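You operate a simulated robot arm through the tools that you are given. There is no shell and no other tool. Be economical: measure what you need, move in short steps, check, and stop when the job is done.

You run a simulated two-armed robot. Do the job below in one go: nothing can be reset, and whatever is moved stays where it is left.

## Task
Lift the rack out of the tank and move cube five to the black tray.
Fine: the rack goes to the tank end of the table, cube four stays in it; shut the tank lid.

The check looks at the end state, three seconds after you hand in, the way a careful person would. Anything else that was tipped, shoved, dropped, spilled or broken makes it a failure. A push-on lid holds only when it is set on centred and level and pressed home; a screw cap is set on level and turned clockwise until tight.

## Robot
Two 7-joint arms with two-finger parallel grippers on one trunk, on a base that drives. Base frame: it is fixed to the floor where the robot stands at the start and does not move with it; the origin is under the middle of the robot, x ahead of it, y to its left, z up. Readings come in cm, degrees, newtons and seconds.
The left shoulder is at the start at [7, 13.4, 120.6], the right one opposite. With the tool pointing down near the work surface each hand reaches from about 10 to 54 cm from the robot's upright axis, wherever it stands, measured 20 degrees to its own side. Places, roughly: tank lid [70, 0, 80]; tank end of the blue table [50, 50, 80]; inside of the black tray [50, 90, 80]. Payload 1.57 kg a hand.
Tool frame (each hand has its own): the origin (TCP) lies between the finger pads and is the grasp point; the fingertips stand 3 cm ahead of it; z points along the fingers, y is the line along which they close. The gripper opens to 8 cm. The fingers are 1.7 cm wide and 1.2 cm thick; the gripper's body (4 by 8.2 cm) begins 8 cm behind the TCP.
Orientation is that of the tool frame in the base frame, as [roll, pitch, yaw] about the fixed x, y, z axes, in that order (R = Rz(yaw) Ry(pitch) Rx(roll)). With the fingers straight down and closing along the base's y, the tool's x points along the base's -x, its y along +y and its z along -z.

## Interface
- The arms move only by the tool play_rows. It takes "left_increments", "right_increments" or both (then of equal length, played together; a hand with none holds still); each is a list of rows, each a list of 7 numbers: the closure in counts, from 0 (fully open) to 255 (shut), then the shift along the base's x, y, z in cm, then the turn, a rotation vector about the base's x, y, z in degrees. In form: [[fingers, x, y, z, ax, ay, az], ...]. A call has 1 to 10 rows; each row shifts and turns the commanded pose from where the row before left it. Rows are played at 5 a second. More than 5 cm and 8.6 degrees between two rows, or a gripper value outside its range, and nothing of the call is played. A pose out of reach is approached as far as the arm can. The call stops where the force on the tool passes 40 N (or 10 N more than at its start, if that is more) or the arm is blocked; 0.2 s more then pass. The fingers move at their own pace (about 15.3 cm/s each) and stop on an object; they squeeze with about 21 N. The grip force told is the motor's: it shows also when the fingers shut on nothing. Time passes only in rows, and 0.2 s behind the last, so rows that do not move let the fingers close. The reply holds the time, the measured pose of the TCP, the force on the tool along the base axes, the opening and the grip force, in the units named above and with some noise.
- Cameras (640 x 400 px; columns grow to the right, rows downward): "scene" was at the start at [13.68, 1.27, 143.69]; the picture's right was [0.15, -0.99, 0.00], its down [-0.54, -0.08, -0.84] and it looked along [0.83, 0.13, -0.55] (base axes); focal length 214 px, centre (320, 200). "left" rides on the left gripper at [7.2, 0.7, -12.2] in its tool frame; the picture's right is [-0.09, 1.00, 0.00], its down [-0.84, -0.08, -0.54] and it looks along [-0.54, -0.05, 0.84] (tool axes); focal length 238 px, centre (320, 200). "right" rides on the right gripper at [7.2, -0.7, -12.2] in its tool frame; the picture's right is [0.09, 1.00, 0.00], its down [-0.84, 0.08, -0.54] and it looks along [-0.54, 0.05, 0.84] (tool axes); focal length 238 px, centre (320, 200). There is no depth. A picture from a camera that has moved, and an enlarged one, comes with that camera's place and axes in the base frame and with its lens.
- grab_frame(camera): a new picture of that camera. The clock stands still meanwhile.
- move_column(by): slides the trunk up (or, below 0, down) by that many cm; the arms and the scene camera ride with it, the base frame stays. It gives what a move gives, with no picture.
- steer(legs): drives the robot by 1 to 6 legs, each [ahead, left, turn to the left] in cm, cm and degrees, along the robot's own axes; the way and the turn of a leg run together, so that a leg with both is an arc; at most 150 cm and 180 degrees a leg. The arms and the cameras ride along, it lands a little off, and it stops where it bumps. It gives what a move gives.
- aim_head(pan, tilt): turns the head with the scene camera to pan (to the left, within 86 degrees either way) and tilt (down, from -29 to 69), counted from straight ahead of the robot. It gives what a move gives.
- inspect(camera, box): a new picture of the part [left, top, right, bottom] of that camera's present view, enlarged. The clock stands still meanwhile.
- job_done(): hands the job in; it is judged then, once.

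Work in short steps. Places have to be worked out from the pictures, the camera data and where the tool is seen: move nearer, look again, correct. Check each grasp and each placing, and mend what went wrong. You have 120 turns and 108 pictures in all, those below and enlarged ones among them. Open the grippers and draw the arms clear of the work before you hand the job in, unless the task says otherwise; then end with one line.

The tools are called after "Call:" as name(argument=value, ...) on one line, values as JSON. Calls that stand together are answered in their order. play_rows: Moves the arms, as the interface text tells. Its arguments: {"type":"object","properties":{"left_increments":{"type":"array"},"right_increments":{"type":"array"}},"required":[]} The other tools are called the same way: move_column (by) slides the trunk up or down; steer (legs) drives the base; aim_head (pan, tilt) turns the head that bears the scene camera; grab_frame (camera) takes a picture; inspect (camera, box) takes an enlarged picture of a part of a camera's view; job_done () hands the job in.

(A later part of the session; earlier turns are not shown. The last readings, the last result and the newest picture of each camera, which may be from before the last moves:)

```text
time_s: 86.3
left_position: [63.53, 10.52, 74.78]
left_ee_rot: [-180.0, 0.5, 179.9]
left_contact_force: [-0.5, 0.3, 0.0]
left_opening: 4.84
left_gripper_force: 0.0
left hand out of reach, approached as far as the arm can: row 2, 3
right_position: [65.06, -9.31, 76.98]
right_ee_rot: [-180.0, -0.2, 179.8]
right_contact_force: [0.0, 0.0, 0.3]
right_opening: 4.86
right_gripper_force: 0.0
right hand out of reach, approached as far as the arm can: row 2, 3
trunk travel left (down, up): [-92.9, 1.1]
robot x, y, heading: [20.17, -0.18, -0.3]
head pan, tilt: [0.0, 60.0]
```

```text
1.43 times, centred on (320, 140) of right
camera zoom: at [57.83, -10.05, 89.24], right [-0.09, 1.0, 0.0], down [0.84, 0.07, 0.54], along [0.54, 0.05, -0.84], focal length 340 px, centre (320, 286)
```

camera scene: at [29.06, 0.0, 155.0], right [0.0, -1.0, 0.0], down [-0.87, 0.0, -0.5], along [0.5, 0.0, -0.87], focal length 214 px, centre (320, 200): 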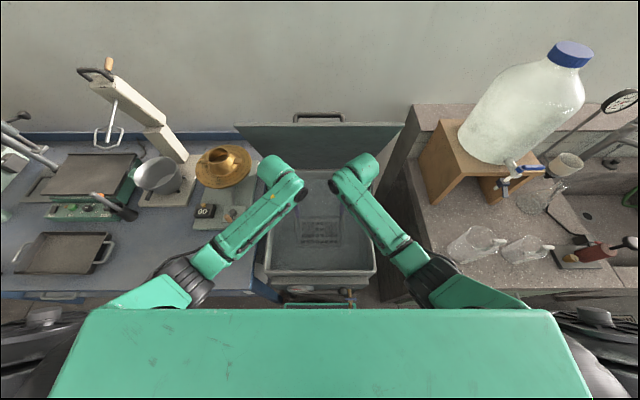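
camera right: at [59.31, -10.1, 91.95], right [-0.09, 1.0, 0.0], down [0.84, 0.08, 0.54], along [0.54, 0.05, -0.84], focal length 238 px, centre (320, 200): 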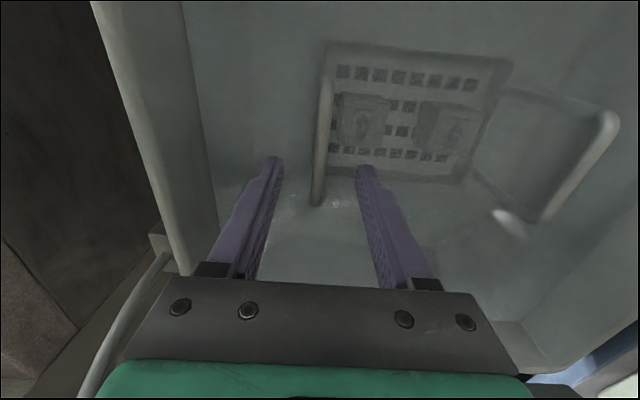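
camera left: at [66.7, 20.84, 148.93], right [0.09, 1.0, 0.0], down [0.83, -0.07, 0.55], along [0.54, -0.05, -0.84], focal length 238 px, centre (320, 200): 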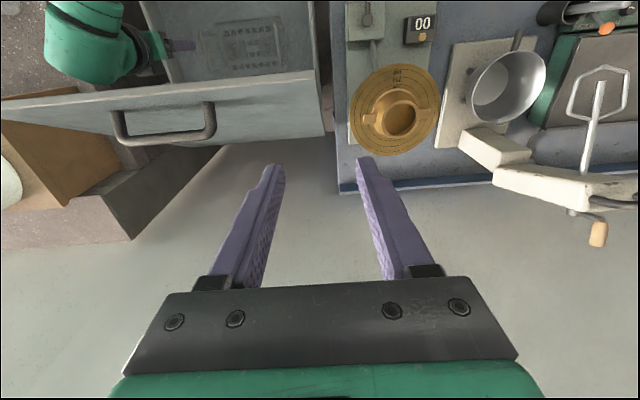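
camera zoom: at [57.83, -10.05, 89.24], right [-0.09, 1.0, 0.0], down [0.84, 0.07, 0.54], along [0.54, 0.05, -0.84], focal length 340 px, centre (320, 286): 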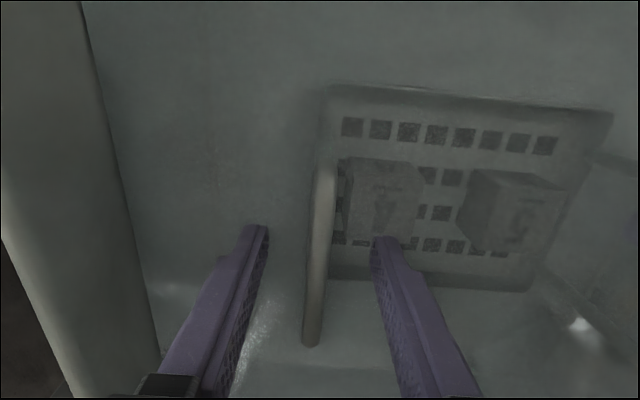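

The arms are fully extended downward; lowering the trunk gives reach back. I raise the hands 7 cm and re-centre them, then lower the trunk 8 cm.

Call:
play_rows(left_increments=[[100, 0.8, -0.2, 4, 0, 0, 0], [100, 0.8, -0.2, 3.7, 0, 0, 0], [100, 0.6, -0.2, 0, 0, 0, 0]], right_increments=[[100, 0.3, -0.1, 3, 0, 0, 0], [100, 0.3, -0.1, 2.5, 0, 0, 0], [100, 0.3, -0.1, 0, 0, 0, 0]])

Call:
move_column(by=-7)

```text
time_s: 87.1
left_position: [65.71, 10.06, 82.39]
left_ee_rot: [179.9, 0.3, 179.9]
left_contact_force: [0.5, -0.4, -0.3]
left_opening: 4.85
left_gripper_force: 0.0
right_position: [66.01, -9.92, 82.33]
right_ee_rot: [-179.8, -0.4, 179.8]
right_contact_force: [0.1, -0.2, -0.1]
right_opening: 4.89
right_gripper_force: 0.0
trunk travel left (down, up): [-92.9, 1.1]
robot x, y, heading: [19.79, -0.15, -0.2]
head pan, tilt: [0.0, 60.0]
```

```text
time_s: 88.1
left_position: [65.66, 10.14, 75.35]
left_ee_rot: [180.0, 0.5, 180.0]
left_contact_force: [-0.5, -0.2, -0.5]
left_opening: 4.86
left_gripper_force: 0.0
right_position: [65.95, -9.64, 75.4]
right_ee_rot: [-180.0, -0.1, 179.8]
right_contact_force: [-0.1, 0.3, 0.3]
right_opening: 4.88
right_gripper_force: 0.1
trunk travel left (down, up): [-85.9, 8.1]
robot x, y, heading: [20.15, 0.11, -0.1]
head pan, tilt: [0.0, 60.0]
```

Both hands are at the bars. I lower 1.2 cm more and check before closing.

Call:
play_rows(left_increments=[[100, 0.4, -0.1, -1.2, 0, 0, 0], [100, 0, 0, 0, 0, 0, 0]], right_increments=[[100, 0.2, 0, -1.2, 0, 0, 0], [100, 0, 0, 0, 0, 0, 0]])

Call:
inspect(camera="left", box=[200, 0, 440, 280])

Call:
inspect(camera="right", box=[200, 0, 440, 280])

```text
time_s: 88.7
left_position: [66.04, 10.03, 74.23]
left_ee_rot: [179.9, 0.5, 179.9]
left_contact_force: [0.3, 0.6, -0.5]
left_opening: 4.84
left_gripper_force: 0.1
right_position: [66.1, -9.54, 73.99]
right_ee_rot: [-179.9, 0.0, 179.7]
right_contact_force: [0.2, 0.1, -0.5]
right_opening: 4.84
right_gripper_force: 0.1
trunk travel left (down, up): [-85.9, 8.1]
robot x, y, heading: [20.23, 0.21, -0.1]
head pan, tilt: [0.0, 60.0]
```

```text
1.43 times, centred on (320, 140) of left
camera zoom: at [58.71, 10.85, 86.49], right [0.09, 1.0, 0.0], down [0.83, -0.08, 0.55], along [0.55, -0.05, -0.84], focal length 340 px, centre (320, 286)
```

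zoom: 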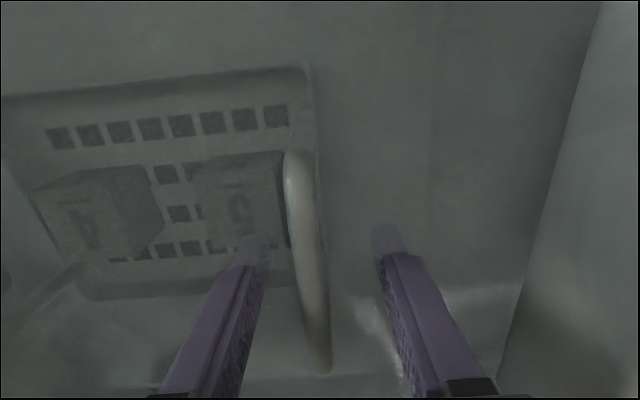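

```text
1.43 times, centred on (320, 140) of right
camera zoom: at [58.95, -10.3, 86.47], right [-0.09, 1.0, 0.0], down [0.84, 0.08, 0.54], along [0.54, 0.05, -0.84], focal length 340 px, centre (320, 286)
```

zoom: 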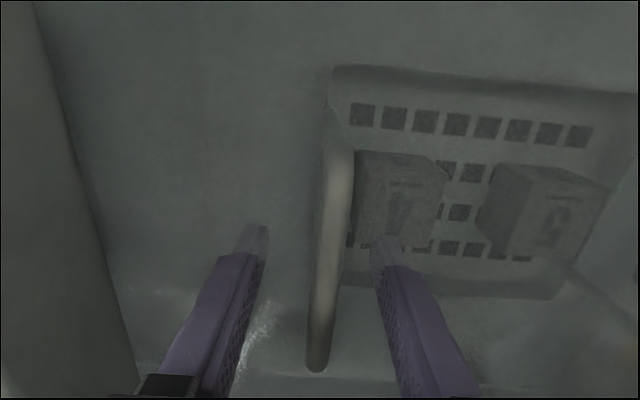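

The bars lie between the fingers, centred at x≈66.6. I shift 0.5 cm and close both grippers together.

Call:
play_rows(left_increments=[[100, 0.5, -0.1, 0, 0, 0, 0], [180, 0, 0, 0, 0, 0, 0], [255, 0, 0, 0, 0, 0, 0], [255, 0, 0, 0, 0, 0, 0], [255, 0, 0, 0, 0, 0, 0]], right_increments=[[100, 0.5, 0, 0, 0, 0, 0], [180, 0, 0, 0, 0, 0, 0], [255, 0, 0, 0, 0, 0, 0], [255, 0, 0, 0, 0, 0, 0], [255, 0, 0, 0, 0, 0, 0]])

```text
time_s: 89.9
left_position: [66.65, 9.61, 74.22]
left_ee_rot: [-179.9, 0.4, 179.9]
left_contact_force: [-0.3, -21.4, -0.9]
left_opening: 0.97
left_gripper_force: 21.4
right_position: [66.81, -9.46, 74.09]
right_ee_rot: [179.8, -0.1, 179.9]
right_contact_force: [-1.4, 20.0, 0.0]
right_opening: 0.98
right_gripper_force: 21.3
trunk travel left (down, up): [-85.9, 8.1]
robot x, y, heading: [20.28, 0.44, -0.2]
head pan, tilt: [0.0, 60.0]
```

Both bars are gripped (0.97 cm). The handles pull inward a bit, so I relax by 0.3 cm each, then lift slowly while drawing back from the lid.

Call:
play_rows(left_increments=[[255, 0, -0.3, 0, 0, 0, 0], [255, 0, 0, 1, 0, 0, 0], [255, 0, 0, 1.5, 0, 0, 0], [255, 0, 0, 1.5, 0, 0, 0], [255, 0, 0, 0, 0, 0, 0]], right_increments=[[255, 0, 0.3, 0, 0, 0, 0], [255, 0, 0, 1, 0, 0, 0], [255, 0, 0, 1.5, 0, 0, 0], [255, 0, 0, 1.5, 0, 0, 0], [255, 0, 0, 0, 0, 0, 0]])

Call:
grab_frame(camera="left")

Call:
grab_frame(camera="scene")

```text
time_s: 91.1
left_position: [66.58, 9.76, 78.06]
left_ee_rot: [180.0, 0.3, -180.0]
left_contact_force: [0.5, -9.3, -5.0]
left_opening: 0.98
left_gripper_force: 21.2
right_position: [66.89, -9.47, 78.04]
right_ee_rot: [-180.0, -0.2, 179.8]
right_contact_force: [0.4, 8.5, -4.3]
right_opening: 0.99
right_gripper_force: 21.2
trunk travel left (down, up): [-85.9, 8.1]
robot x, y, heading: [20.06, -0.03, -0.2]
head pan, tilt: [0.0, 60.0]
```

```text
49 pictures are left
camera left: at [59.4, 10.54, 90.28], right [0.09, 1.0, 0.0], down [0.83, -0.08, 0.55], along [0.54, -0.05, -0.84], focal length 238 px, centre (320, 200)
```

left: 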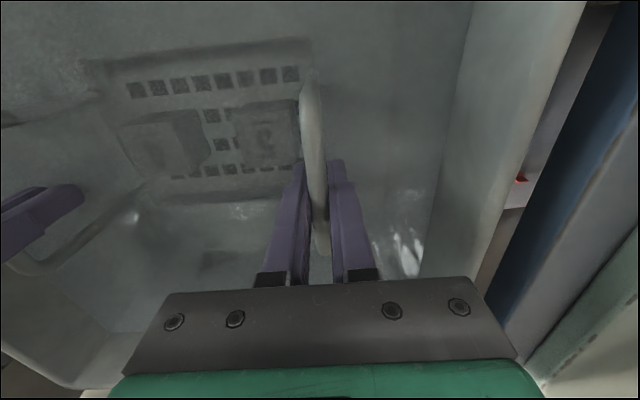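

```text
48 pictures are left
camera scene: at [31.93, -0.05, 147.96], right [0.0, -1.0, 0.0], down [-0.87, 0.0, -0.5], along [0.5, 0.0, -0.87], focal length 214 px, centre (320, 200)
```

scene: 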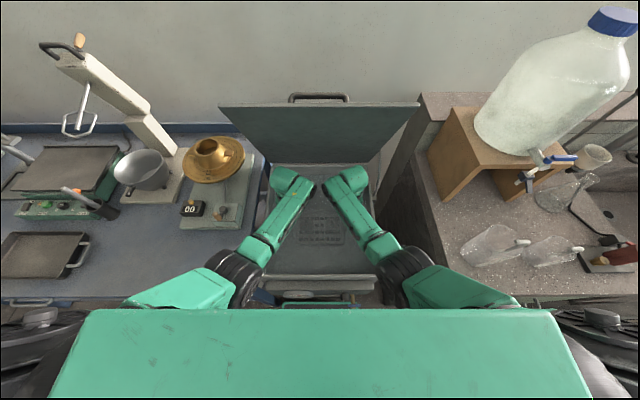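

The rack is rising level, about 9 N in total. I continue up while moving back toward the robot.

Call:
play_rows(left_increments=[[255, -1.3, 0, 1.5, 0, 0, 0], [255, -1.3, 0, 1.5, 0, 0, 0], [255, -1.3, 0, 2, 0, 0, 0], [255, -1.3, 0, 2.5, 0, 0, 0], [255, -1.3, 0, 2.5, 0, 0, 0], [255, -1.3, 0, 2.5, 0, 0, 0], [255, -1, 0, 2.5, 0, 0, 0], [255, 0, 0, 2.5, 0, 0, 0], [255, 0, 0, 2.5, 0, 0, 0], [255, 0, 0, 2.5, 0, 0, 0]], right_increments=[[255, -1.3, 0, 1.5, 0, 0, 0], [255, -1.3, 0, 1.5, 0, 0, 0], [255, -1.3, 0, 2, 0, 0, 0], [255, -1.3, 0, 2.5, 0, 0, 0], [255, -1.3, 0, 2.5, 0, 0, 0], [255, -1.3, 0, 2.5, 0, 0, 0], [255, -1, 0, 2.5, 0, 0, 0], [255, 0, 0, 2.5, 0, 0, 0], [255, 0, 0, 2.5, 0, 0, 0], [255, 0, 0, 2.5, 0, 0, 0]])

Call:
grab_frame(camera="scene")

Call:
grab_frame(camera="left")

```text
time_s: 92.8
left_position: [58.0, 8.6, 92.84]
left_ee_rot: [-178.8, 1.0, 178.6]
left_contact_force: [1.7, -41.6, -5.3]
left_opening: 0.97
left_gripper_force: 21.1
left hand out of reach, approached as far as the arm can: row 8
right_position: [58.16, -10.57, 92.66]
right_ee_rot: [-178.5, 0.4, -179.3]
right_contact_force: [-1.8, 41.1, -3.9]
right_opening: 0.96
right_gripper_force: 21.6
right hand out of reach, approached as far as the arm can: row 8
trunk travel left (down, up): [-85.9, 8.1]
robot x, y, heading: [20.26, 0.2, -0.1]
head pan, tilt: [0.0, 60.0]
stopped in row 8 (left hand): the force on the tool passed its limit (the readings are from after the stop); the commanded pose is now the measured one
```

```text
47 pictures are left
camera scene: at [31.76, -0.16, 147.98], right [0.0, -1.0, 0.0], down [-0.87, 0.0, -0.5], along [0.5, 0.0, -0.87], focal length 214 px, centre (320, 200)
```

scene: 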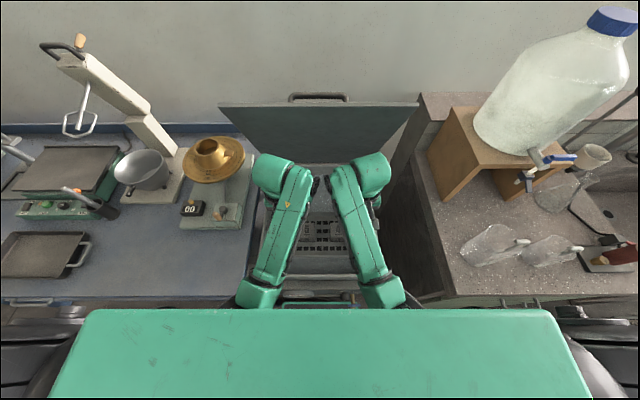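

```text
46 pictures are left
camera left: at [50.61, 9.8, 105.05], right [0.12, 0.99, -0.02], down [0.83, -0.09, 0.56], along [0.55, -0.08, -0.83], focal length 238 px, centre (320, 200)
```

left: 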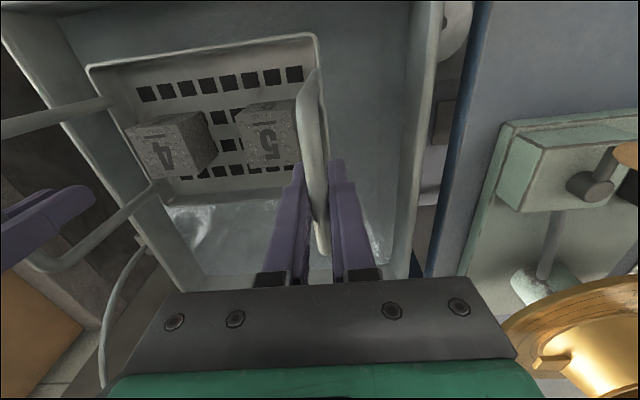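

The rack is out of the water; labels 4 (right) and 5 (left) are clear. The arms are near a limit, so I use the trunk for the remaining lift.

Call:
move_column(by=7.5)

Call:
grab_frame(camera="left")

Call:
grab_frame(camera="right")

```text
time_s: 93.9
left_position: [58.04, 8.79, 100.23]
left_ee_rot: [-178.8, 0.6, 178.8]
left_contact_force: [1.5, -41.7, -5.4]
left_opening: 0.99
left_gripper_force: 20.9
right_position: [58.16, -10.66, 100.18]
right_ee_rot: [-178.4, 0.2, -179.4]
right_contact_force: [-1.4, 41.8, -4.4]
right_opening: 1.35
right_gripper_force: 20.9
trunk travel left (down, up): [-93.4, 0.6]
robot x, y, heading: [20.39, -0.1, -0.1]
head pan, tilt: [0.0, 60.0]
```

```text
45 pictures are left
camera left: at [50.63, 9.94, 112.53], right [0.11, 0.99, -0.02], down [0.83, -0.08, 0.55], along [0.55, -0.08, -0.83], focal length 238 px, centre (320, 200)
```

left: 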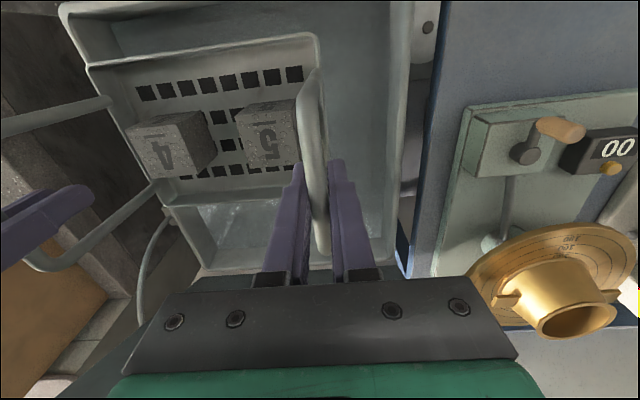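

```text
44 pictures are left
camera right: at [50.86, -11.11, 112.37], right [-0.1, 0.99, -0.03], down [0.83, 0.1, 0.54], along [0.54, 0.03, -0.84], focal length 238 px, centre (320, 200)
```

right: 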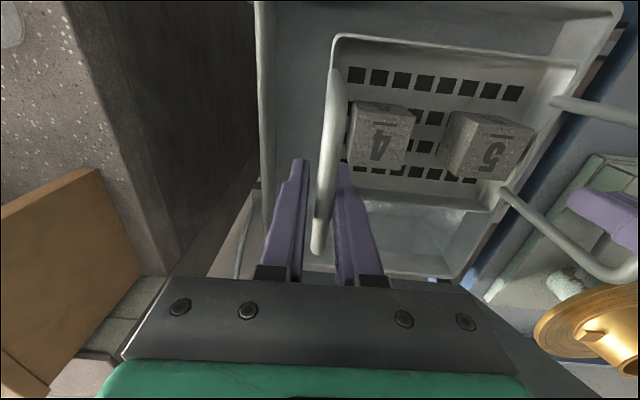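

The hands strain outward against each other (about 41 N). I ease them toward each other.

Call:
play_rows(left_increments=[[255, 0, -0.4, 0, 0, 0, 0], [255, 0, -0.4, 0, 0, 0, 0], [255, 0, 0, 0, 0, 0, 0]], right_increments=[[255, 0, 0.4, 0, 0, 0, 0], [255, 0, 0.4, 0, 0, 0, 0], [255, 0, 0, 0, 0, 0, 0]])

```text
time_s: 94.7
left_position: [57.91, 8.76, 100.25]
left_ee_rot: [-179.8, 0.8, 178.9]
left_contact_force: [1.1, -42.7, -4.8]
left_opening: 0.97
left_gripper_force: 21.0
right_position: [58.23, -10.69, 100.07]
right_ee_rot: [-177.3, 0.3, -179.8]
right_contact_force: [-1.9, 41.6, -4.5]
right_opening: 1.05
right_gripper_force: 21.0
trunk travel left (down, up): [-93.4, 0.6]
robot x, y, heading: [20.21, 0.02, -0.4]
head pan, tilt: [0.0, 60.0]
```

There's no change, so the arms are likely pushed by joint limits this close in. I move both forward 3 cm, where they had room.

Call:
play_rows(left_increments=[[255, 1, 0, 0, 0, 0, 0], [255, 1, 0, 0, 0, 0, 0], [255, 1, 0, 0, 0, 0, 0], [255, 0, 0, 0, 0, 0, 0]], right_increments=[[255, 1, 0, 0, 0, 0, 0], [255, 1, 0, 0, 0, 0, 0], [255, 1, 0, 0, 0, 0, 0], [255, 0, 0, 0, 0, 0, 0]])

```text
time_s: 95.7
left_position: [60.26, 9.2, 99.36]
left_ee_rot: [179.0, -0.2, 178.7]
left_contact_force: [0.9, -42.2, -5.7]
left_opening: 1.94
left_gripper_force: 21.2
right_position: [60.44, -11.31, 99.25]
right_ee_rot: [-176.2, -0.8, -179.5]
right_contact_force: [-1.9, 42.6, -5.2]
right_opening: 2.32
right_gripper_force: 20.8
trunk travel left (down, up): [-93.4, 0.6]
robot x, y, heading: [20.24, 0.36, 0.1]
head pan, tilt: [0.0, 60.0]
```

The fingers are being forced open as the hands drift apart. I command a clear inward correction now.

Call:
play_rows(left_increments=[[255, 0, -1.0, 0, 0, 0, 0], [255, 0, -0.8, 0, 0, 0, 0], [255, 0, 0, 0, 0, 0, 0]], right_increments=[[255, 0, 1.0, 0, 0, 0, 0], [255, 0, 0.8, 0, 0, 0, 0], [255, 0, 0, 0, 0, 0, 0]])

Call:
grab_frame(camera="left")

Call:
grab_frame(camera="right")

Call:
grab_frame(camera="scene")

```text
time_s: 96.5
left_position: [60.78, 9.18, 98.9]
left_ee_rot: [176.8, 0.2, 179.2]
left_contact_force: [1.0, -42.2, -4.5]
left_opening: 1.46
left_gripper_force: 20.7
right_position: [60.76, -11.15, 99.14]
right_ee_rot: [-174.2, -0.3, 180.0]
right_contact_force: [-0.8, 41.2, -5.3]
right_opening: 2.16
right_gripper_force: 21.3
trunk travel left (down, up): [-93.4, 0.6]
robot x, y, heading: [19.97, 0.29, -0.2]
head pan, tilt: [0.0, 60.0]
```

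```text
43 pictures are left
camera left: at [53.53, 9.37, 111.41], right [0.11, 0.99, 0.05], down [0.83, -0.12, 0.54], along [0.54, -0.01, -0.84], focal length 238 px, centre (320, 200)
```

left: 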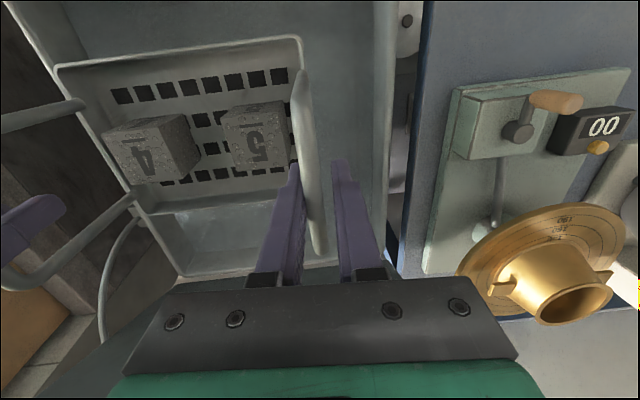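

```text
42 pictures are left
camera right: at [53.72, -10.6, 111.4], right [-0.09, 0.99, -0.1], down [0.84, 0.13, 0.53], along [0.54, -0.04, -0.84], focal length 238 px, centre (320, 200)
```

right: 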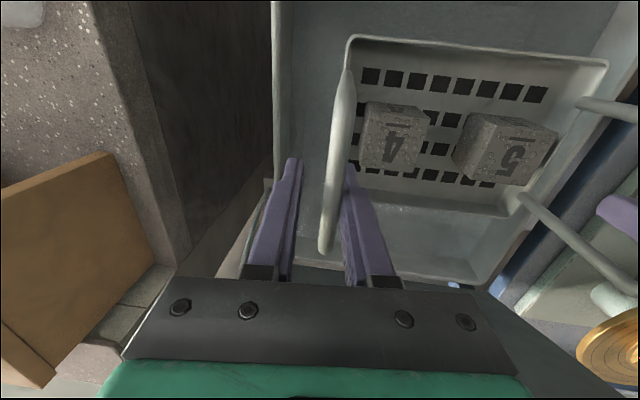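

```text
41 pictures are left
camera scene: at [31.86, -0.04, 155.47], right [0.0, -1.0, 0.0], down [-0.87, 0.0, -0.5], along [0.5, 0.0, -0.87], focal length 214 px, centre (320, 200)
```

scene: 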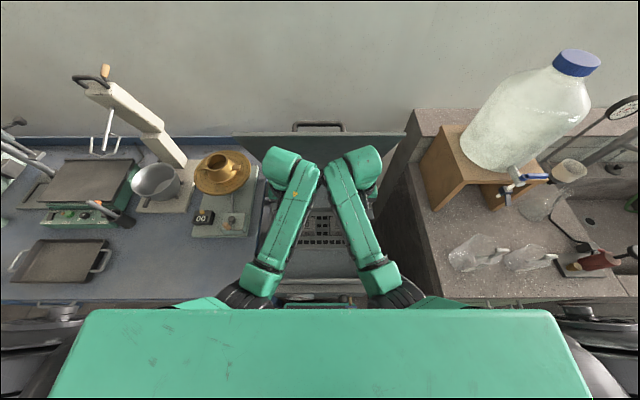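

In the scene view the two wrists touch each other between the hands, which is what pushes them apart. I tilt both hands so the wrists move outward while the fingertips stay, and undo the inward command.

Call:
play_rows(left_increments=[[255, 0, 0.4, 0, -3, 0, 0], [255, 0, 0.3, 0, -3, 0, 0], [255, 0, 0.3, 0, -3, 0, 0], [255, 0, 0.2, 0, -3, 0, 0], [255, 0, 0, 0, 0, 0, 0]], right_increments=[[255, 0, -0.4, 0, 3, 0, 0], [255, 0, -0.3, 0, 3, 0, 0], [255, 0, -0.3, 0, 3, 0, 0], [255, 0, -0.2, 0, 3, 0, 0], [255, 0, 0, 0, 0, 0, 0]])

Call:
grab_frame(camera="scene")

```text
time_s: 97.7
left_position: [60.52, 9.92, 99.23]
left_ee_rot: [-170.7, 0.3, 179.1]
left_contact_force: [0.6, -43.3, -4.2]
left_opening: 3.07
left_gripper_force: 21.0
right_position: [60.65, -12.1, 98.95]
right_ee_rot: [173.7, -0.8, -179.7]
right_contact_force: [-0.1, 42.8, -5.0]
right_opening: 5.23
right_gripper_force: 21.1
trunk travel left (down, up): [-93.4, 0.6]
robot x, y, heading: [20.02, 0.26, -0.2]
head pan, tilt: [0.0, 60.0]
```

```text
40 pictures are left
camera scene: at [31.88, -0.04, 155.47], right [0.0, -1.0, 0.0], down [-0.87, 0.0, -0.5], along [0.5, 0.0, -0.87], focal length 214 px, centre (320, 200)
```

scene: 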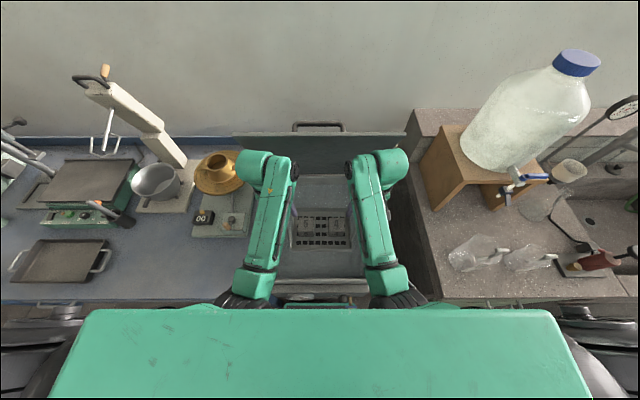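

The wrists are free now. I bring the hands inward onto the bars (left −1.0, right +2.1) to restore a proper grip.

Call:
play_rows(left_increments=[[255, 0, -0.4, 0, 0, 0, 0], [255, 0, -0.4, 0, 0, 0, 0], [255, 0, -0.2, 0, 0, 0, 0], [255, 0, 0, 0, 0, 0, 0]], right_increments=[[255, 0, 0.7, 0, 0, 0, 0], [255, 0, 0.7, 0, 0, 0, 0], [255, 0, 0.5, 0, 0, 0, 0], [255, 0, 0, 0, 0, 0, 0]])

Call:
grab_frame(camera="left")

Call:
grab_frame(camera="right")

```text
time_s: 98.7
left_position: [60.95, 9.76, 99.23]
left_ee_rot: [-171.8, 0.6, 179.4]
left_contact_force: [3.2, -43.3, -4.9]
left_opening: 1.34
left_gripper_force: 20.5
right_position: [61.16, -11.45, 98.89]
right_ee_rot: [175.5, 0.1, 179.6]
right_contact_force: [-3.4, 43.4, -4.8]
right_opening: 5.51
right_gripper_force: 21.1
trunk travel left (down, up): [-93.4, 0.6]
robot x, y, heading: [20.05, -0.02, -0.0]
head pan, tilt: [0.0, 60.0]
```

```text
39 pictures are left
camera left: at [53.63, 12.36, 111.24], right [0.1, 0.98, -0.14], down [0.83, -0.01, 0.56], along [0.55, -0.18, -0.82], focal length 238 px, centre (320, 200)
```

left: 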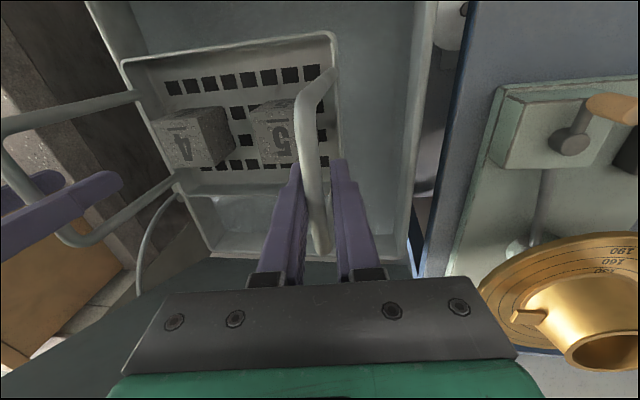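

```text
38 pictures are left
camera right: at [53.96, -13.2, 111.05], right [-0.09, 0.99, 0.08], down [0.84, 0.03, 0.55], along [0.54, 0.11, -0.83], focal length 238 px, centre (320, 200)
```

right: 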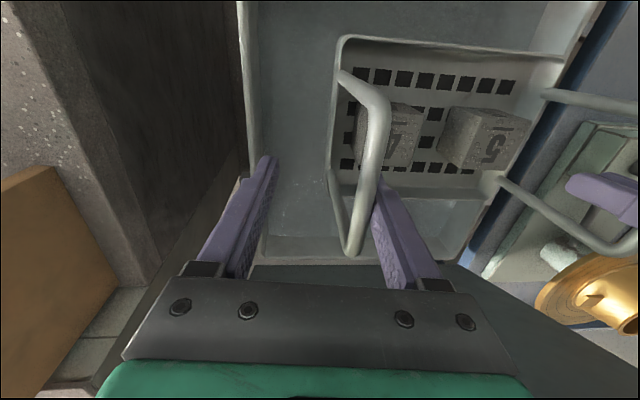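

The left grip is recovered; the right gripper still holds with only one finger. I bring the right hand a further 2.4 cm inward and adjust its tilt.

Call:
play_rows(right_increments=[[255, 0, 0.8, 0, 1, 0, 0], [255, 0, 0.8, 0, 1, 0, 0], [255, 0, 0.8, 0, 1, 0, 0], [255, 0, 0, 0, 0, 0, 0]])

Call:
grab_frame(camera="scene")

```text
time_s: 99.4
left_position: [61.05, 9.57, 99.28]
left_ee_rot: [-171.4, 0.9, 179.1]
left_contact_force: [4.0, -43.6, -6.4]
left_opening: 1.09
left_gripper_force: 21.0
right_position: [61.49, -11.0, 98.52]
right_ee_rot: [174.7, 0.4, 179.8]
right_contact_force: [-3.1, 43.0, -3.8]
right_opening: 4.22
right_gripper_force: 21.1
trunk travel left (down, up): [-93.4, 0.6]
robot x, y, heading: [20.38, 0.25, -0.1]
head pan, tilt: [0.0, 60.0]
stopped in row 3 (right hand): the arm was blocked; the commanded pose is now the measured one
```

```text
37 pictures are left
camera scene: at [31.9, -0.04, 155.47], right [0.0, -1.0, 0.0], down [-0.87, 0.0, -0.5], along [0.5, 0.0, -0.87], focal length 214 px, centre (320, 200)
```

scene: 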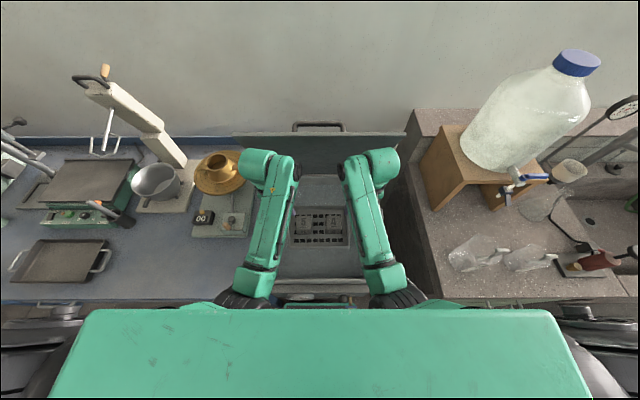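

Not the wrists this time: the arms are too folded against the torso. I back the base 8 cm, with the rack above the rim, and then extend the arms forward to gain freedom.

Call:
steer(legs=[[-8, 0, 0]])

Call:
play_rows(left_increments=[[255, 1.2, 0, 0, 0, 0, 0], [255, 1.2, 0, 0, 0, 0, 0], [255, 1.2, 0, 0, 0, 0, 0], [255, 1.2, 0, 0, 0, 0, 0], [255, 0, 0, 0, 0, 0, 0]], right_increments=[[255, 1.2, 0, 0, 0, 0, 0], [255, 1.2, 0, 0, 0, 0, 0], [255, 1.2, 0, 0, 0, 0, 0], [255, 1.2, 0, 0, 0, 0, 0], [255, 0, 0, 0, 0, 0, 0]])

Call:
grab_frame(camera="right")

Call:
grab_frame(camera="scene")

```text
time_s: 100.5
left_position: [53.49, 9.65, 99.0]
left_ee_rot: [-171.4, 0.4, 179.3]
left_contact_force: [5.1, -42.7, -6.7]
left_opening: 1.01
left_gripper_force: 21.4
right_position: [53.96, -11.05, 98.26]
right_ee_rot: [174.7, -0.1, 179.7]
right_contact_force: [-4.5, 42.3, -3.4]
right_opening: 4.66
right_gripper_force: 20.8
trunk travel left (down, up): [-93.4, 0.6]
robot x, y, heading: [12.3, -0.01, -0.2]
head pan, tilt: [0.0, 60.0]
```

```text
time_s: 101.7
left_position: [57.83, 9.45, 98.99]
left_ee_rot: [-171.0, 0.6, 178.9]
left_contact_force: [5.0, -43.7, -5.1]
left_opening: 1.04
left_gripper_force: 21.0
right_position: [58.31, -10.85, 98.23]
right_ee_rot: [174.4, -0.1, 179.8]
right_contact_force: [-4.8, 42.7, -2.3]
right_opening: 3.98
right_gripper_force: 21.1
trunk travel left (down, up): [-93.4, 0.6]
robot x, y, heading: [12.33, 0.03, -0.4]
head pan, tilt: [0.0, 60.0]
```

```text
36 pictures are left
camera right: at [51.12, -12.7, 110.48], right [-0.09, 0.99, 0.1], down [0.84, 0.02, 0.55], along [0.54, 0.13, -0.83], focal length 238 px, centre (320, 200)
```

right: 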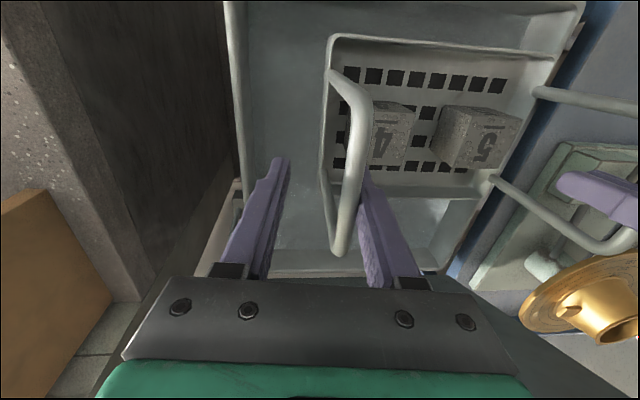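

```text
35 pictures are left
camera scene: at [24.15, -0.01, 155.46], right [-0.01, -1.0, 0.0], down [-0.87, 0.0, -0.5], along [0.5, 0.0, -0.87], focal length 214 px, centre (320, 200)
```

scene: 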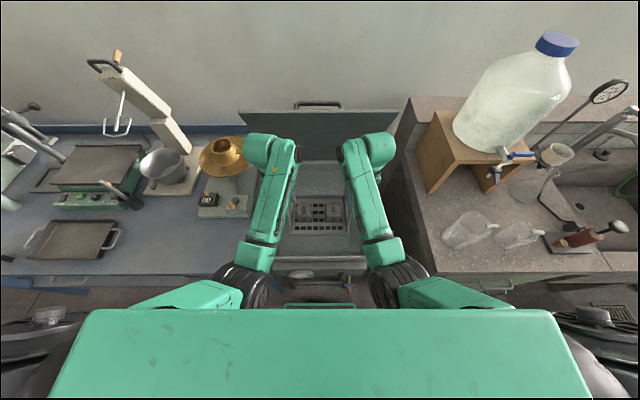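

There is more room now. I bring the right hand inward again, 2.4 cm in steps.

Call:
play_rows(right_increments=[[255, 0, 0.6, 0, 0, 0, 0], [255, 0, 0.6, 0, 0, 0, 0], [255, 0, 0.6, 0, 0, 0, 0], [255, 0, 0.6, 0, 0, 0, 0], [255, 0, 0, 0, 0, 0, 0]])

```text
time_s: 102.9
left_position: [57.88, 9.53, 99.07]
left_ee_rot: [-171.1, 0.8, 179.1]
left_contact_force: [5.8, -42.6, -6.9]
left_opening: 1.03
left_gripper_force: 20.8
right_position: [58.67, -10.61, 98.12]
right_ee_rot: [176.5, 0.2, 178.8]
right_contact_force: [-5.9, 42.9, -1.7]
right_opening: 3.58
right_gripper_force: 20.9
trunk travel left (down, up): [-93.4, 0.6]
robot x, y, heading: [12.27, 0.04, -0.3]
head pan, tilt: [0.0, 60.0]
```

The grip is one-sided on the right but steady, with constant tension. Rather than fight it in the air, I carry the rack to the table: back 8 cm (the rack bottom is about 85, above the table at 80), then strafe left 47 cm.

Call:
steer(legs=[[-8, 0, 0]])

Call:
grab_frame(camera="left")

Call:
grab_frame(camera="scene")

```text
time_s: 103.9
left_position: [50.43, 9.71, 98.89]
left_ee_rot: [-171.0, 0.3, 179.1]
left_contact_force: [5.9, -41.7, -7.8]
left_opening: 1.02
left_gripper_force: 21.3
right_position: [51.18, -10.44, 97.8]
right_ee_rot: [176.6, -0.1, 178.9]
right_contact_force: [-4.8, 42.1, -2.8]
right_opening: 3.53
right_gripper_force: 21.2
trunk travel left (down, up): [-93.4, 0.6]
robot x, y, heading: [4.46, 0.02, -0.0]
head pan, tilt: [0.0, 60.0]
```

```text
34 pictures are left
camera left: at [43.18, 12.45, 110.89], right [0.11, 0.98, -0.15], down [0.83, 0.0, 0.55], along [0.54, -0.19, -0.82], focal length 238 px, centre (320, 200)
```

left: 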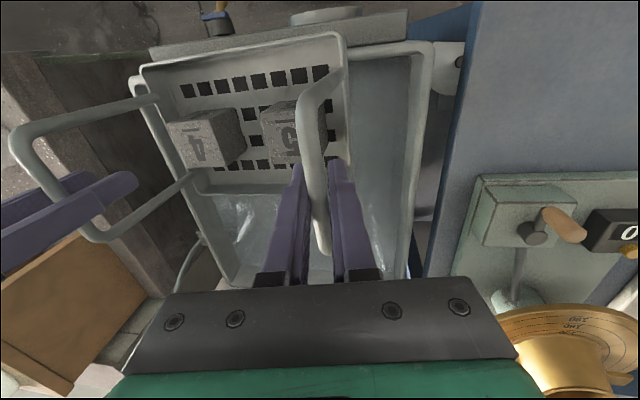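

```text
33 pictures are left
camera scene: at [16.87, 0.04, 155.39], right [-0.01, -1.0, 0.0], down [-0.87, 0.0, -0.49], along [0.49, 0.0, -0.87], focal length 214 px, centre (320, 200)
```

scene: 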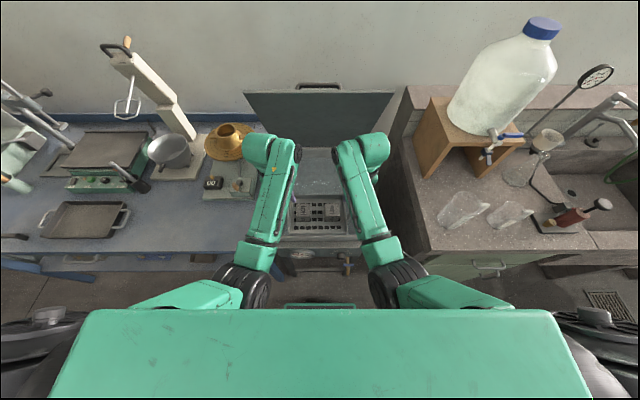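

Before moving over the table, I check the rack's bottom height relative to the table with an enlarged view.

Call:
inspect(camera="scene", box=[240, 170, 400, 290])

Call:
inspect(camera="right", box=[200, 0, 640, 280])

```text
3.33 times, centred on (320, 230) of scene
camera zoom: at [16.87, 0.04, 155.39], right [-0.01, -1.0, 0.0], down [-0.87, 0.0, -0.49], along [0.49, 0.0, -0.87], focal length 715 px, centre (320, 100)
```

zoom: 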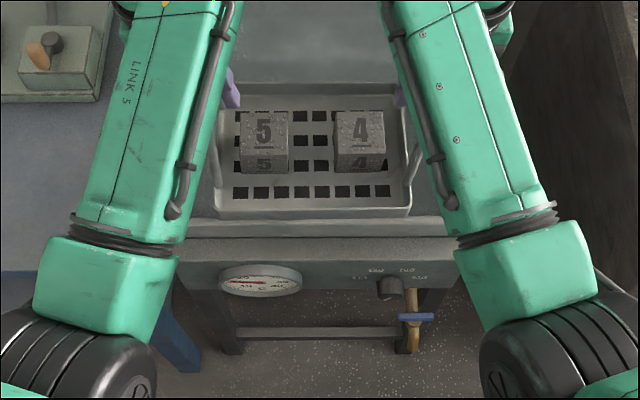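

```text
1.43 times, centred on (420, 140) of right
camera zoom: at [43.88, -11.78, 110.0], right [-0.07, 1.0, 0.06], down [0.84, 0.03, 0.54], along [0.54, 0.09, -0.84], focal length 340 px, centre (177, 286)
```

zoom: 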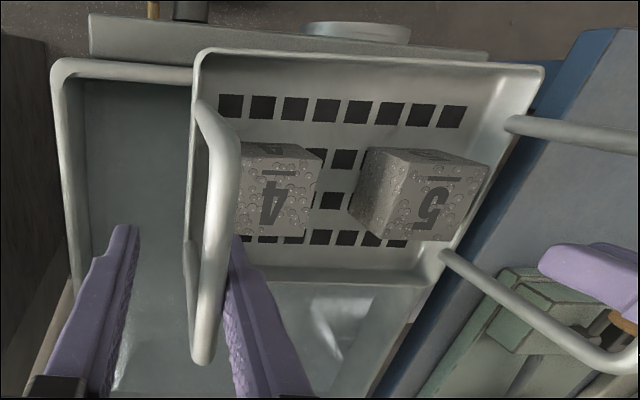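

The rack's lip is at z≈85.5, so the bottom is about 83, only some 2.5 cm above the table. I raise both hands 3 cm more.

Call:
play_rows(left_increments=[[255, 0.3, 0, 1, 0, 0, 0], [255, 0.3, 0, 1, 0, 0, 0], [255, 0.3, 0, 1, 0, 0, 0], [255, 0, 0, 0, 0, 0, 0]], right_increments=[[255, 0.3, 0, 1.2, 0, 0, 0], [255, 0.3, 0, 1.2, 0, 0, 0], [255, 0.3, 0, 1.2, 0, 0, 0], [255, 0, 0, 0, 0, 0, 0]])

```text
time_s: 104.9
left_position: [50.84, 9.59, 102.01]
left_ee_rot: [-170.7, 0.7, 178.9]
left_contact_force: [6.7, -42.7, -5.8]
left_opening: 1.04
left_gripper_force: 20.7
right_position: [51.49, -10.29, 101.72]
right_ee_rot: [176.2, 0.3, 179.2]
right_contact_force: [-5.7, 43.6, -3.9]
right_opening: 2.93
right_gripper_force: 21.2
trunk travel left (down, up): [-93.4, 0.6]
robot x, y, heading: [4.17, 0.17, -0.1]
head pan, tilt: [0.0, 60.0]
```

Raised; now I go back 2 cm and strafe 47 cm to the left.

Call:
steer(legs=[[-2, 0, 0], [0, 47, 0]])

Call:
grab_frame(camera="scene")

Call:
grab_frame(camera="right")

```text
time_s: 108.1
left_position: [49.15, 56.39, 102.06]
left_ee_rot: [-170.7, 0.7, 178.9]
left_contact_force: [6.1, -42.3, -5.3]
left_opening: 1.03
left_gripper_force: 20.8
right_position: [49.87, 36.49, 101.68]
right_ee_rot: [176.2, 0.2, 179.0]
right_contact_force: [-6.1, 42.3, -4.3]
right_opening: 3.11
right_gripper_force: 20.8
trunk travel left (down, up): [-93.4, 0.6]
robot x, y, heading: [2.56, 47.83, -0.5]
head pan, tilt: [0.0, 60.0]
```

```text
30 pictures are left
camera scene: at [14.35, 46.81, 155.47], right [-0.01, -1.0, 0.0], down [-0.87, 0.01, -0.5], along [0.5, 0.0, -0.87], focal length 214 px, centre (320, 200)
```

scene: 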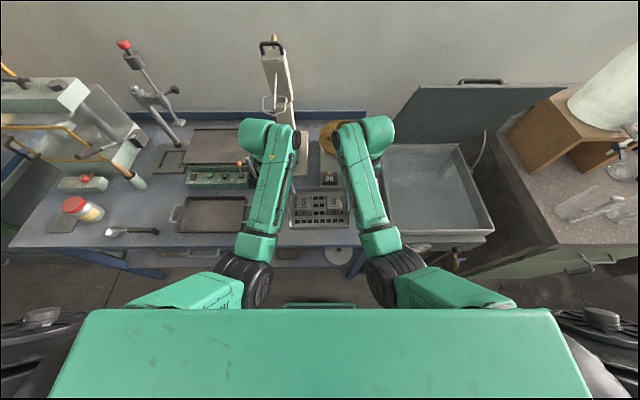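

```text
29 pictures are left
camera right: at [42.58, 35.05, 113.81], right [-0.08, 0.99, 0.07], down [0.84, 0.03, 0.55], along [0.54, 0.1, -0.83], focal length 238 px, centre (320, 200)
```

right: 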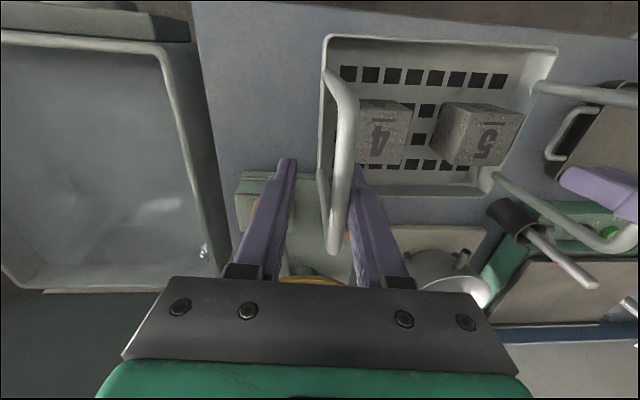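

The rack is over the free table area. I lower 5 cm with the trunk, then feel for contact with the arms.

Call:
move_column(by=-5)

Call:
play_rows(left_increments=[[255, 0, 0, -0.4, 0, 0, 0], [255, 0, 0, -0.4, 0, 0, 0], [255, 0, 0, 0, 0, 0, 0]], right_increments=[[255, 0, 0, -0.4, 0, 0, 0], [255, 0, 0, -0.4, 0, 0, 0], [255, 0, 0, 0, 0, 0, 0]])

Call:
inspect(camera="scene", box=[240, 150, 400, 270])

```text
time_s: 109.0
left_position: [49.26, 56.41, 97.03]
left_ee_rot: [-170.2, 0.7, 178.7]
left_contact_force: [5.8, -42.4, -6.0]
left_opening: 1.0
left_gripper_force: 21.7
right_position: [49.74, 36.8, 96.71]
right_ee_rot: [175.6, 0.1, 179.4]
right_contact_force: [-5.0, 42.6, -4.9]
right_opening: 2.48
right_gripper_force: 20.8
trunk travel left (down, up): [-88.4, 5.6]
robot x, y, heading: [2.31, 47.14, -0.5]
head pan, tilt: [0.0, 60.0]
```

```text
time_s: 109.8
left_position: [49.26, 56.24, 96.46]
left_ee_rot: [-170.2, 1.0, 178.7]
left_contact_force: [6.1, -42.1, -5.7]
left_opening: 1.03
left_gripper_force: 20.9
right_position: [49.98, 36.75, 96.11]
right_ee_rot: [175.6, 0.5, 179.2]
right_contact_force: [-6.9, 40.8, -4.4]
right_opening: 2.48
right_gripper_force: 21.3
trunk travel left (down, up): [-88.4, 5.6]
robot x, y, heading: [2.79, 47.0, -0.1]
head pan, tilt: [0.0, 60.0]
```

```text
3.33 times, centred on (320, 210) of scene
camera zoom: at [14.32, 47.0, 150.47], right [-0.01, -1.0, 0.0], down [-0.87, 0.01, -0.5], along [0.5, 0.0, -0.87], focal length 715 px, centre (320, 167)
```

zoom: 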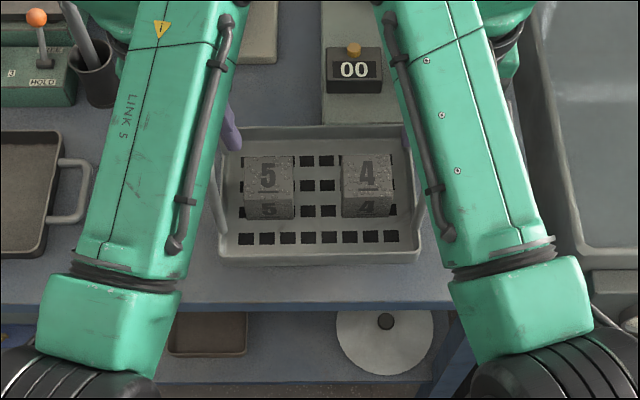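

Not yet touching; I continue down in small steps.

Call:
play_rows(left_increments=[[255, 0, 0, -0.4, 0, 0, 0], [255, 0, 0, -0.4, 0, 0, 0], [255, 0, 0, 0, 0, 0, 0]], right_increments=[[255, 0, 0, -0.4, 0, 0, 0], [255, 0, 0, -0.4, 0, 0, 0], [255, 0, 0, 0, 0, 0, 0]])

Call:
play_rows(left_increments=[[255, 0, 0, -0.4, 0, 0, 0], [255, 0, 0, 0, 0, 0, 0]], right_increments=[[255, 0, 0, -0.4, 0, 0, 0], [255, 0, 0, 0, 0, 0, 0]])

```text
time_s: 110.7
left_position: [49.31, 56.4, 95.58]
left_ee_rot: [-170.2, 1.0, 178.8]
left_contact_force: [7.5, -42.6, -4.6]
left_opening: 1.05
left_gripper_force: 21.0
right_position: [50.09, 36.7, 95.52]
right_ee_rot: [175.8, 0.5, 179.1]
right_contact_force: [-6.3, 42.6, -4.4]
right_opening: 2.51
right_gripper_force: 20.5
trunk travel left (down, up): [-88.4, 5.6]
robot x, y, heading: [2.65, 47.11, -0.1]
head pan, tilt: [0.0, 60.0]
```

```text
time_s: 111.2
left_position: [49.33, 56.45, 95.22]
left_ee_rot: [-170.2, 0.9, 178.8]
left_contact_force: [7.0, -43.1, -4.2]
left_opening: 1.05
left_gripper_force: 20.7
right_position: [50.25, 36.47, 95.03]
right_ee_rot: [175.8, 0.7, 179.0]
right_contact_force: [-6.4, 41.7, -4.9]
right_opening: 2.67
right_gripper_force: 21.0
trunk travel left (down, up): [-88.4, 5.6]
robot x, y, heading: [2.43, 47.08, -0.2]
head pan, tilt: [0.0, 60.0]
```

Call:
play_rows(left_increments=[[255, 0, 0, -0.4, 0, 0, 0], [255, 0, 0, 0, 0, 0, 0], [255, 0, 0, -0.4, 0, 0, 0], [255, 0, 0, 0, 0, 0, 0]], right_increments=[[255, 0, 0, -0.4, 0, 0, 0], [255, 0, 0, 0, 0, 0, 0], [255, 0, 0, -0.4, 0, 0, 0], [255, 0, 0, 0, 0, 0, 0]])

Call:
inspect(camera="left", box=[80, 0, 480, 280])

```text
time_s: 112.2
left_position: [49.36, 56.29, 94.43]
left_ee_rot: [-170.3, 0.9, 178.6]
left_contact_force: [6.2, -43.3, -5.1]
left_opening: 1.02
left_gripper_force: 21.1
right_position: [50.24, 36.45, 94.17]
right_ee_rot: [176.0, 0.6, 179.1]
right_contact_force: [-5.9, 42.5, -4.5]
right_opening: 2.76
right_gripper_force: 20.9
trunk travel left (down, up): [-88.4, 5.6]
robot x, y, heading: [2.79, 47.14, -0.2]
head pan, tilt: [0.0, 60.0]
```

```text
1.43 times, centred on (280, 140) of left
camera zoom: at [42.04, 59.31, 106.34], right [0.12, 0.98, -0.17], down [0.83, 0.0, 0.56], along [0.55, -0.2, -0.81], focal length 340 px, centre (377, 286)
```

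zoom: 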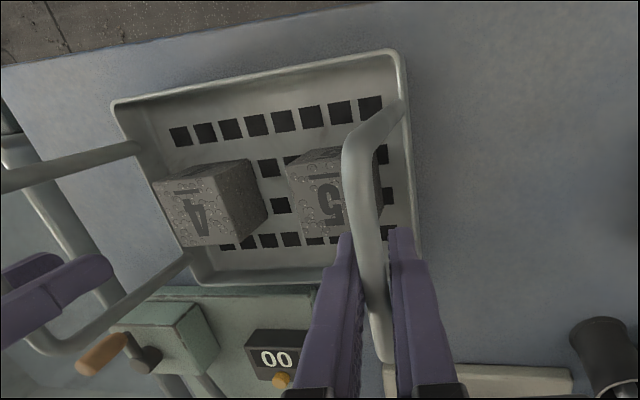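

Call:
play_rows(left_increments=[[255, 0, 0, -0.4, 0, 0, 0], [255, 0, 0, 0, 0, 0, 0], [255, 0, 0, -0.4, 0, 0, 0], [255, 0, 0, 0, 0, 0, 0]], right_increments=[[255, 0, 0, -0.4, 0, 0, 0], [255, 0, 0, 0, 0, 0, 0], [255, 0, 0, -0.4, 0, 0, 0], [255, 0, 0, 0, 0, 0, 0]])

Call:
play_rows(left_increments=[[255, 0, 0, -0.4, 0, 0, 0], [255, 0, 0, 0, 0, 0, 0]], right_increments=[[255, 0, 0, -0.4, 0, 0, 0], [255, 0, 0, 0, 0, 0, 0]])

```text
time_s: 113.2
left_position: [49.24, 56.41, 93.68]
left_ee_rot: [-170.3, 1.1, 178.7]
left_contact_force: [11.0, -42.6, 9.9]
left_opening: 1.08
left_gripper_force: 21.3
right_position: [50.23, 36.49, 93.5]
right_ee_rot: [175.8, 0.8, 179.1]
right_contact_force: [-7.0, 42.3, -6.5]
right_opening: 2.88
right_gripper_force: 21.2
trunk travel left (down, up): [-88.4, 5.6]
robot x, y, heading: [2.46, 47.2, -0.2]
head pan, tilt: [0.0, 60.0]
```

```text
time_s: 113.8
left_position: [49.24, 56.3, 93.34]
left_ee_rot: [-170.2, 1.1, 178.8]
left_contact_force: [14.8, -40.7, 14.7]
left_opening: 1.59
left_gripper_force: 21.3
right_position: [50.29, 36.39, 93.21]
right_ee_rot: [176.0, 1.0, 179.0]
right_contact_force: [0.0, 40.9, 12.1]
right_opening: 2.56
right_gripper_force: 21.3
trunk travel left (down, up): [-88.4, 5.6]
robot x, y, heading: [2.6, 47.07, -0.2]
head pan, tilt: [0.0, 60.0]
```

Both sides have contact with the table. I open both grippers halfway together.

Call:
play_rows(left_increments=[[200, 0, 0, 0, 0, 0, 0], [120, 0, 0, 0, 0, 0, 0], [90, 0, 0, 0, 0, 0, 0], [90, 0, 0, 0, 0, 0, 0]], right_increments=[[170, 0, 0, 0, 0, 0, 0], [110, 0, 0, 0, 0, 0, 0], [90, 0, 0, 0, 0, 0, 0], [90, 0, 0, 0, 0, 0, 0]])

Call:
inspect(camera="left", box=[80, 0, 480, 280])

Call:
inspect(camera="right", box=[160, 0, 560, 280])

```text
time_s: 114.8
left_position: [48.97, 56.54, 93.07]
left_ee_rot: [-170.8, 0.7, 178.9]
left_contact_force: [-0.5, -0.2, 0.1]
left_opening: 5.18
left_gripper_force: 0.1
right_position: [50.07, 35.98, 93.17]
right_ee_rot: [176.7, 0.8, 178.8]
right_contact_force: [0.3, -0.3, -0.6]
right_opening: 5.15
right_gripper_force: 0.0
trunk travel left (down, up): [-88.4, 5.6]
robot x, y, heading: [2.9, 47.21, -0.6]
head pan, tilt: [0.0, 60.0]
```

```text
1.43 times, centred on (280, 140) of left
camera zoom: at [41.7, 59.48, 104.99], right [0.11, 0.98, -0.16], down [0.83, -0.01, 0.56], along [0.55, -0.19, -0.82], focal length 340 px, centre (377, 286)
```

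zoom: 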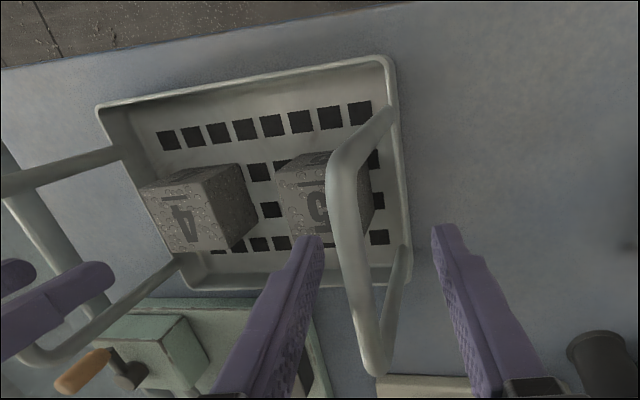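

```text
1.43 times, centred on (360, 140) of right
camera zoom: at [42.7, 34.82, 105.11], right [-0.07, 1.0, 0.06], down [0.83, 0.03, 0.56], along [0.55, 0.09, -0.83], focal length 340 px, centre (263, 286)
```

zoom: 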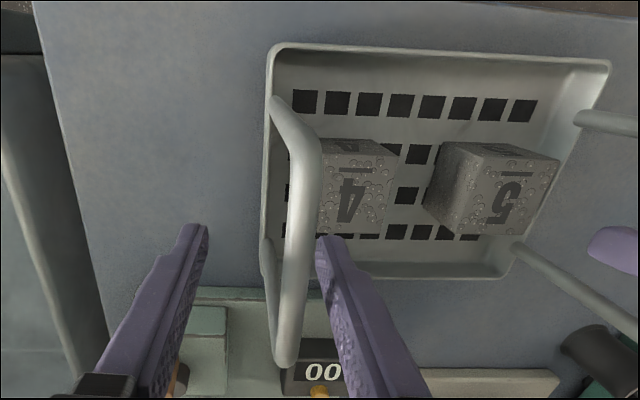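

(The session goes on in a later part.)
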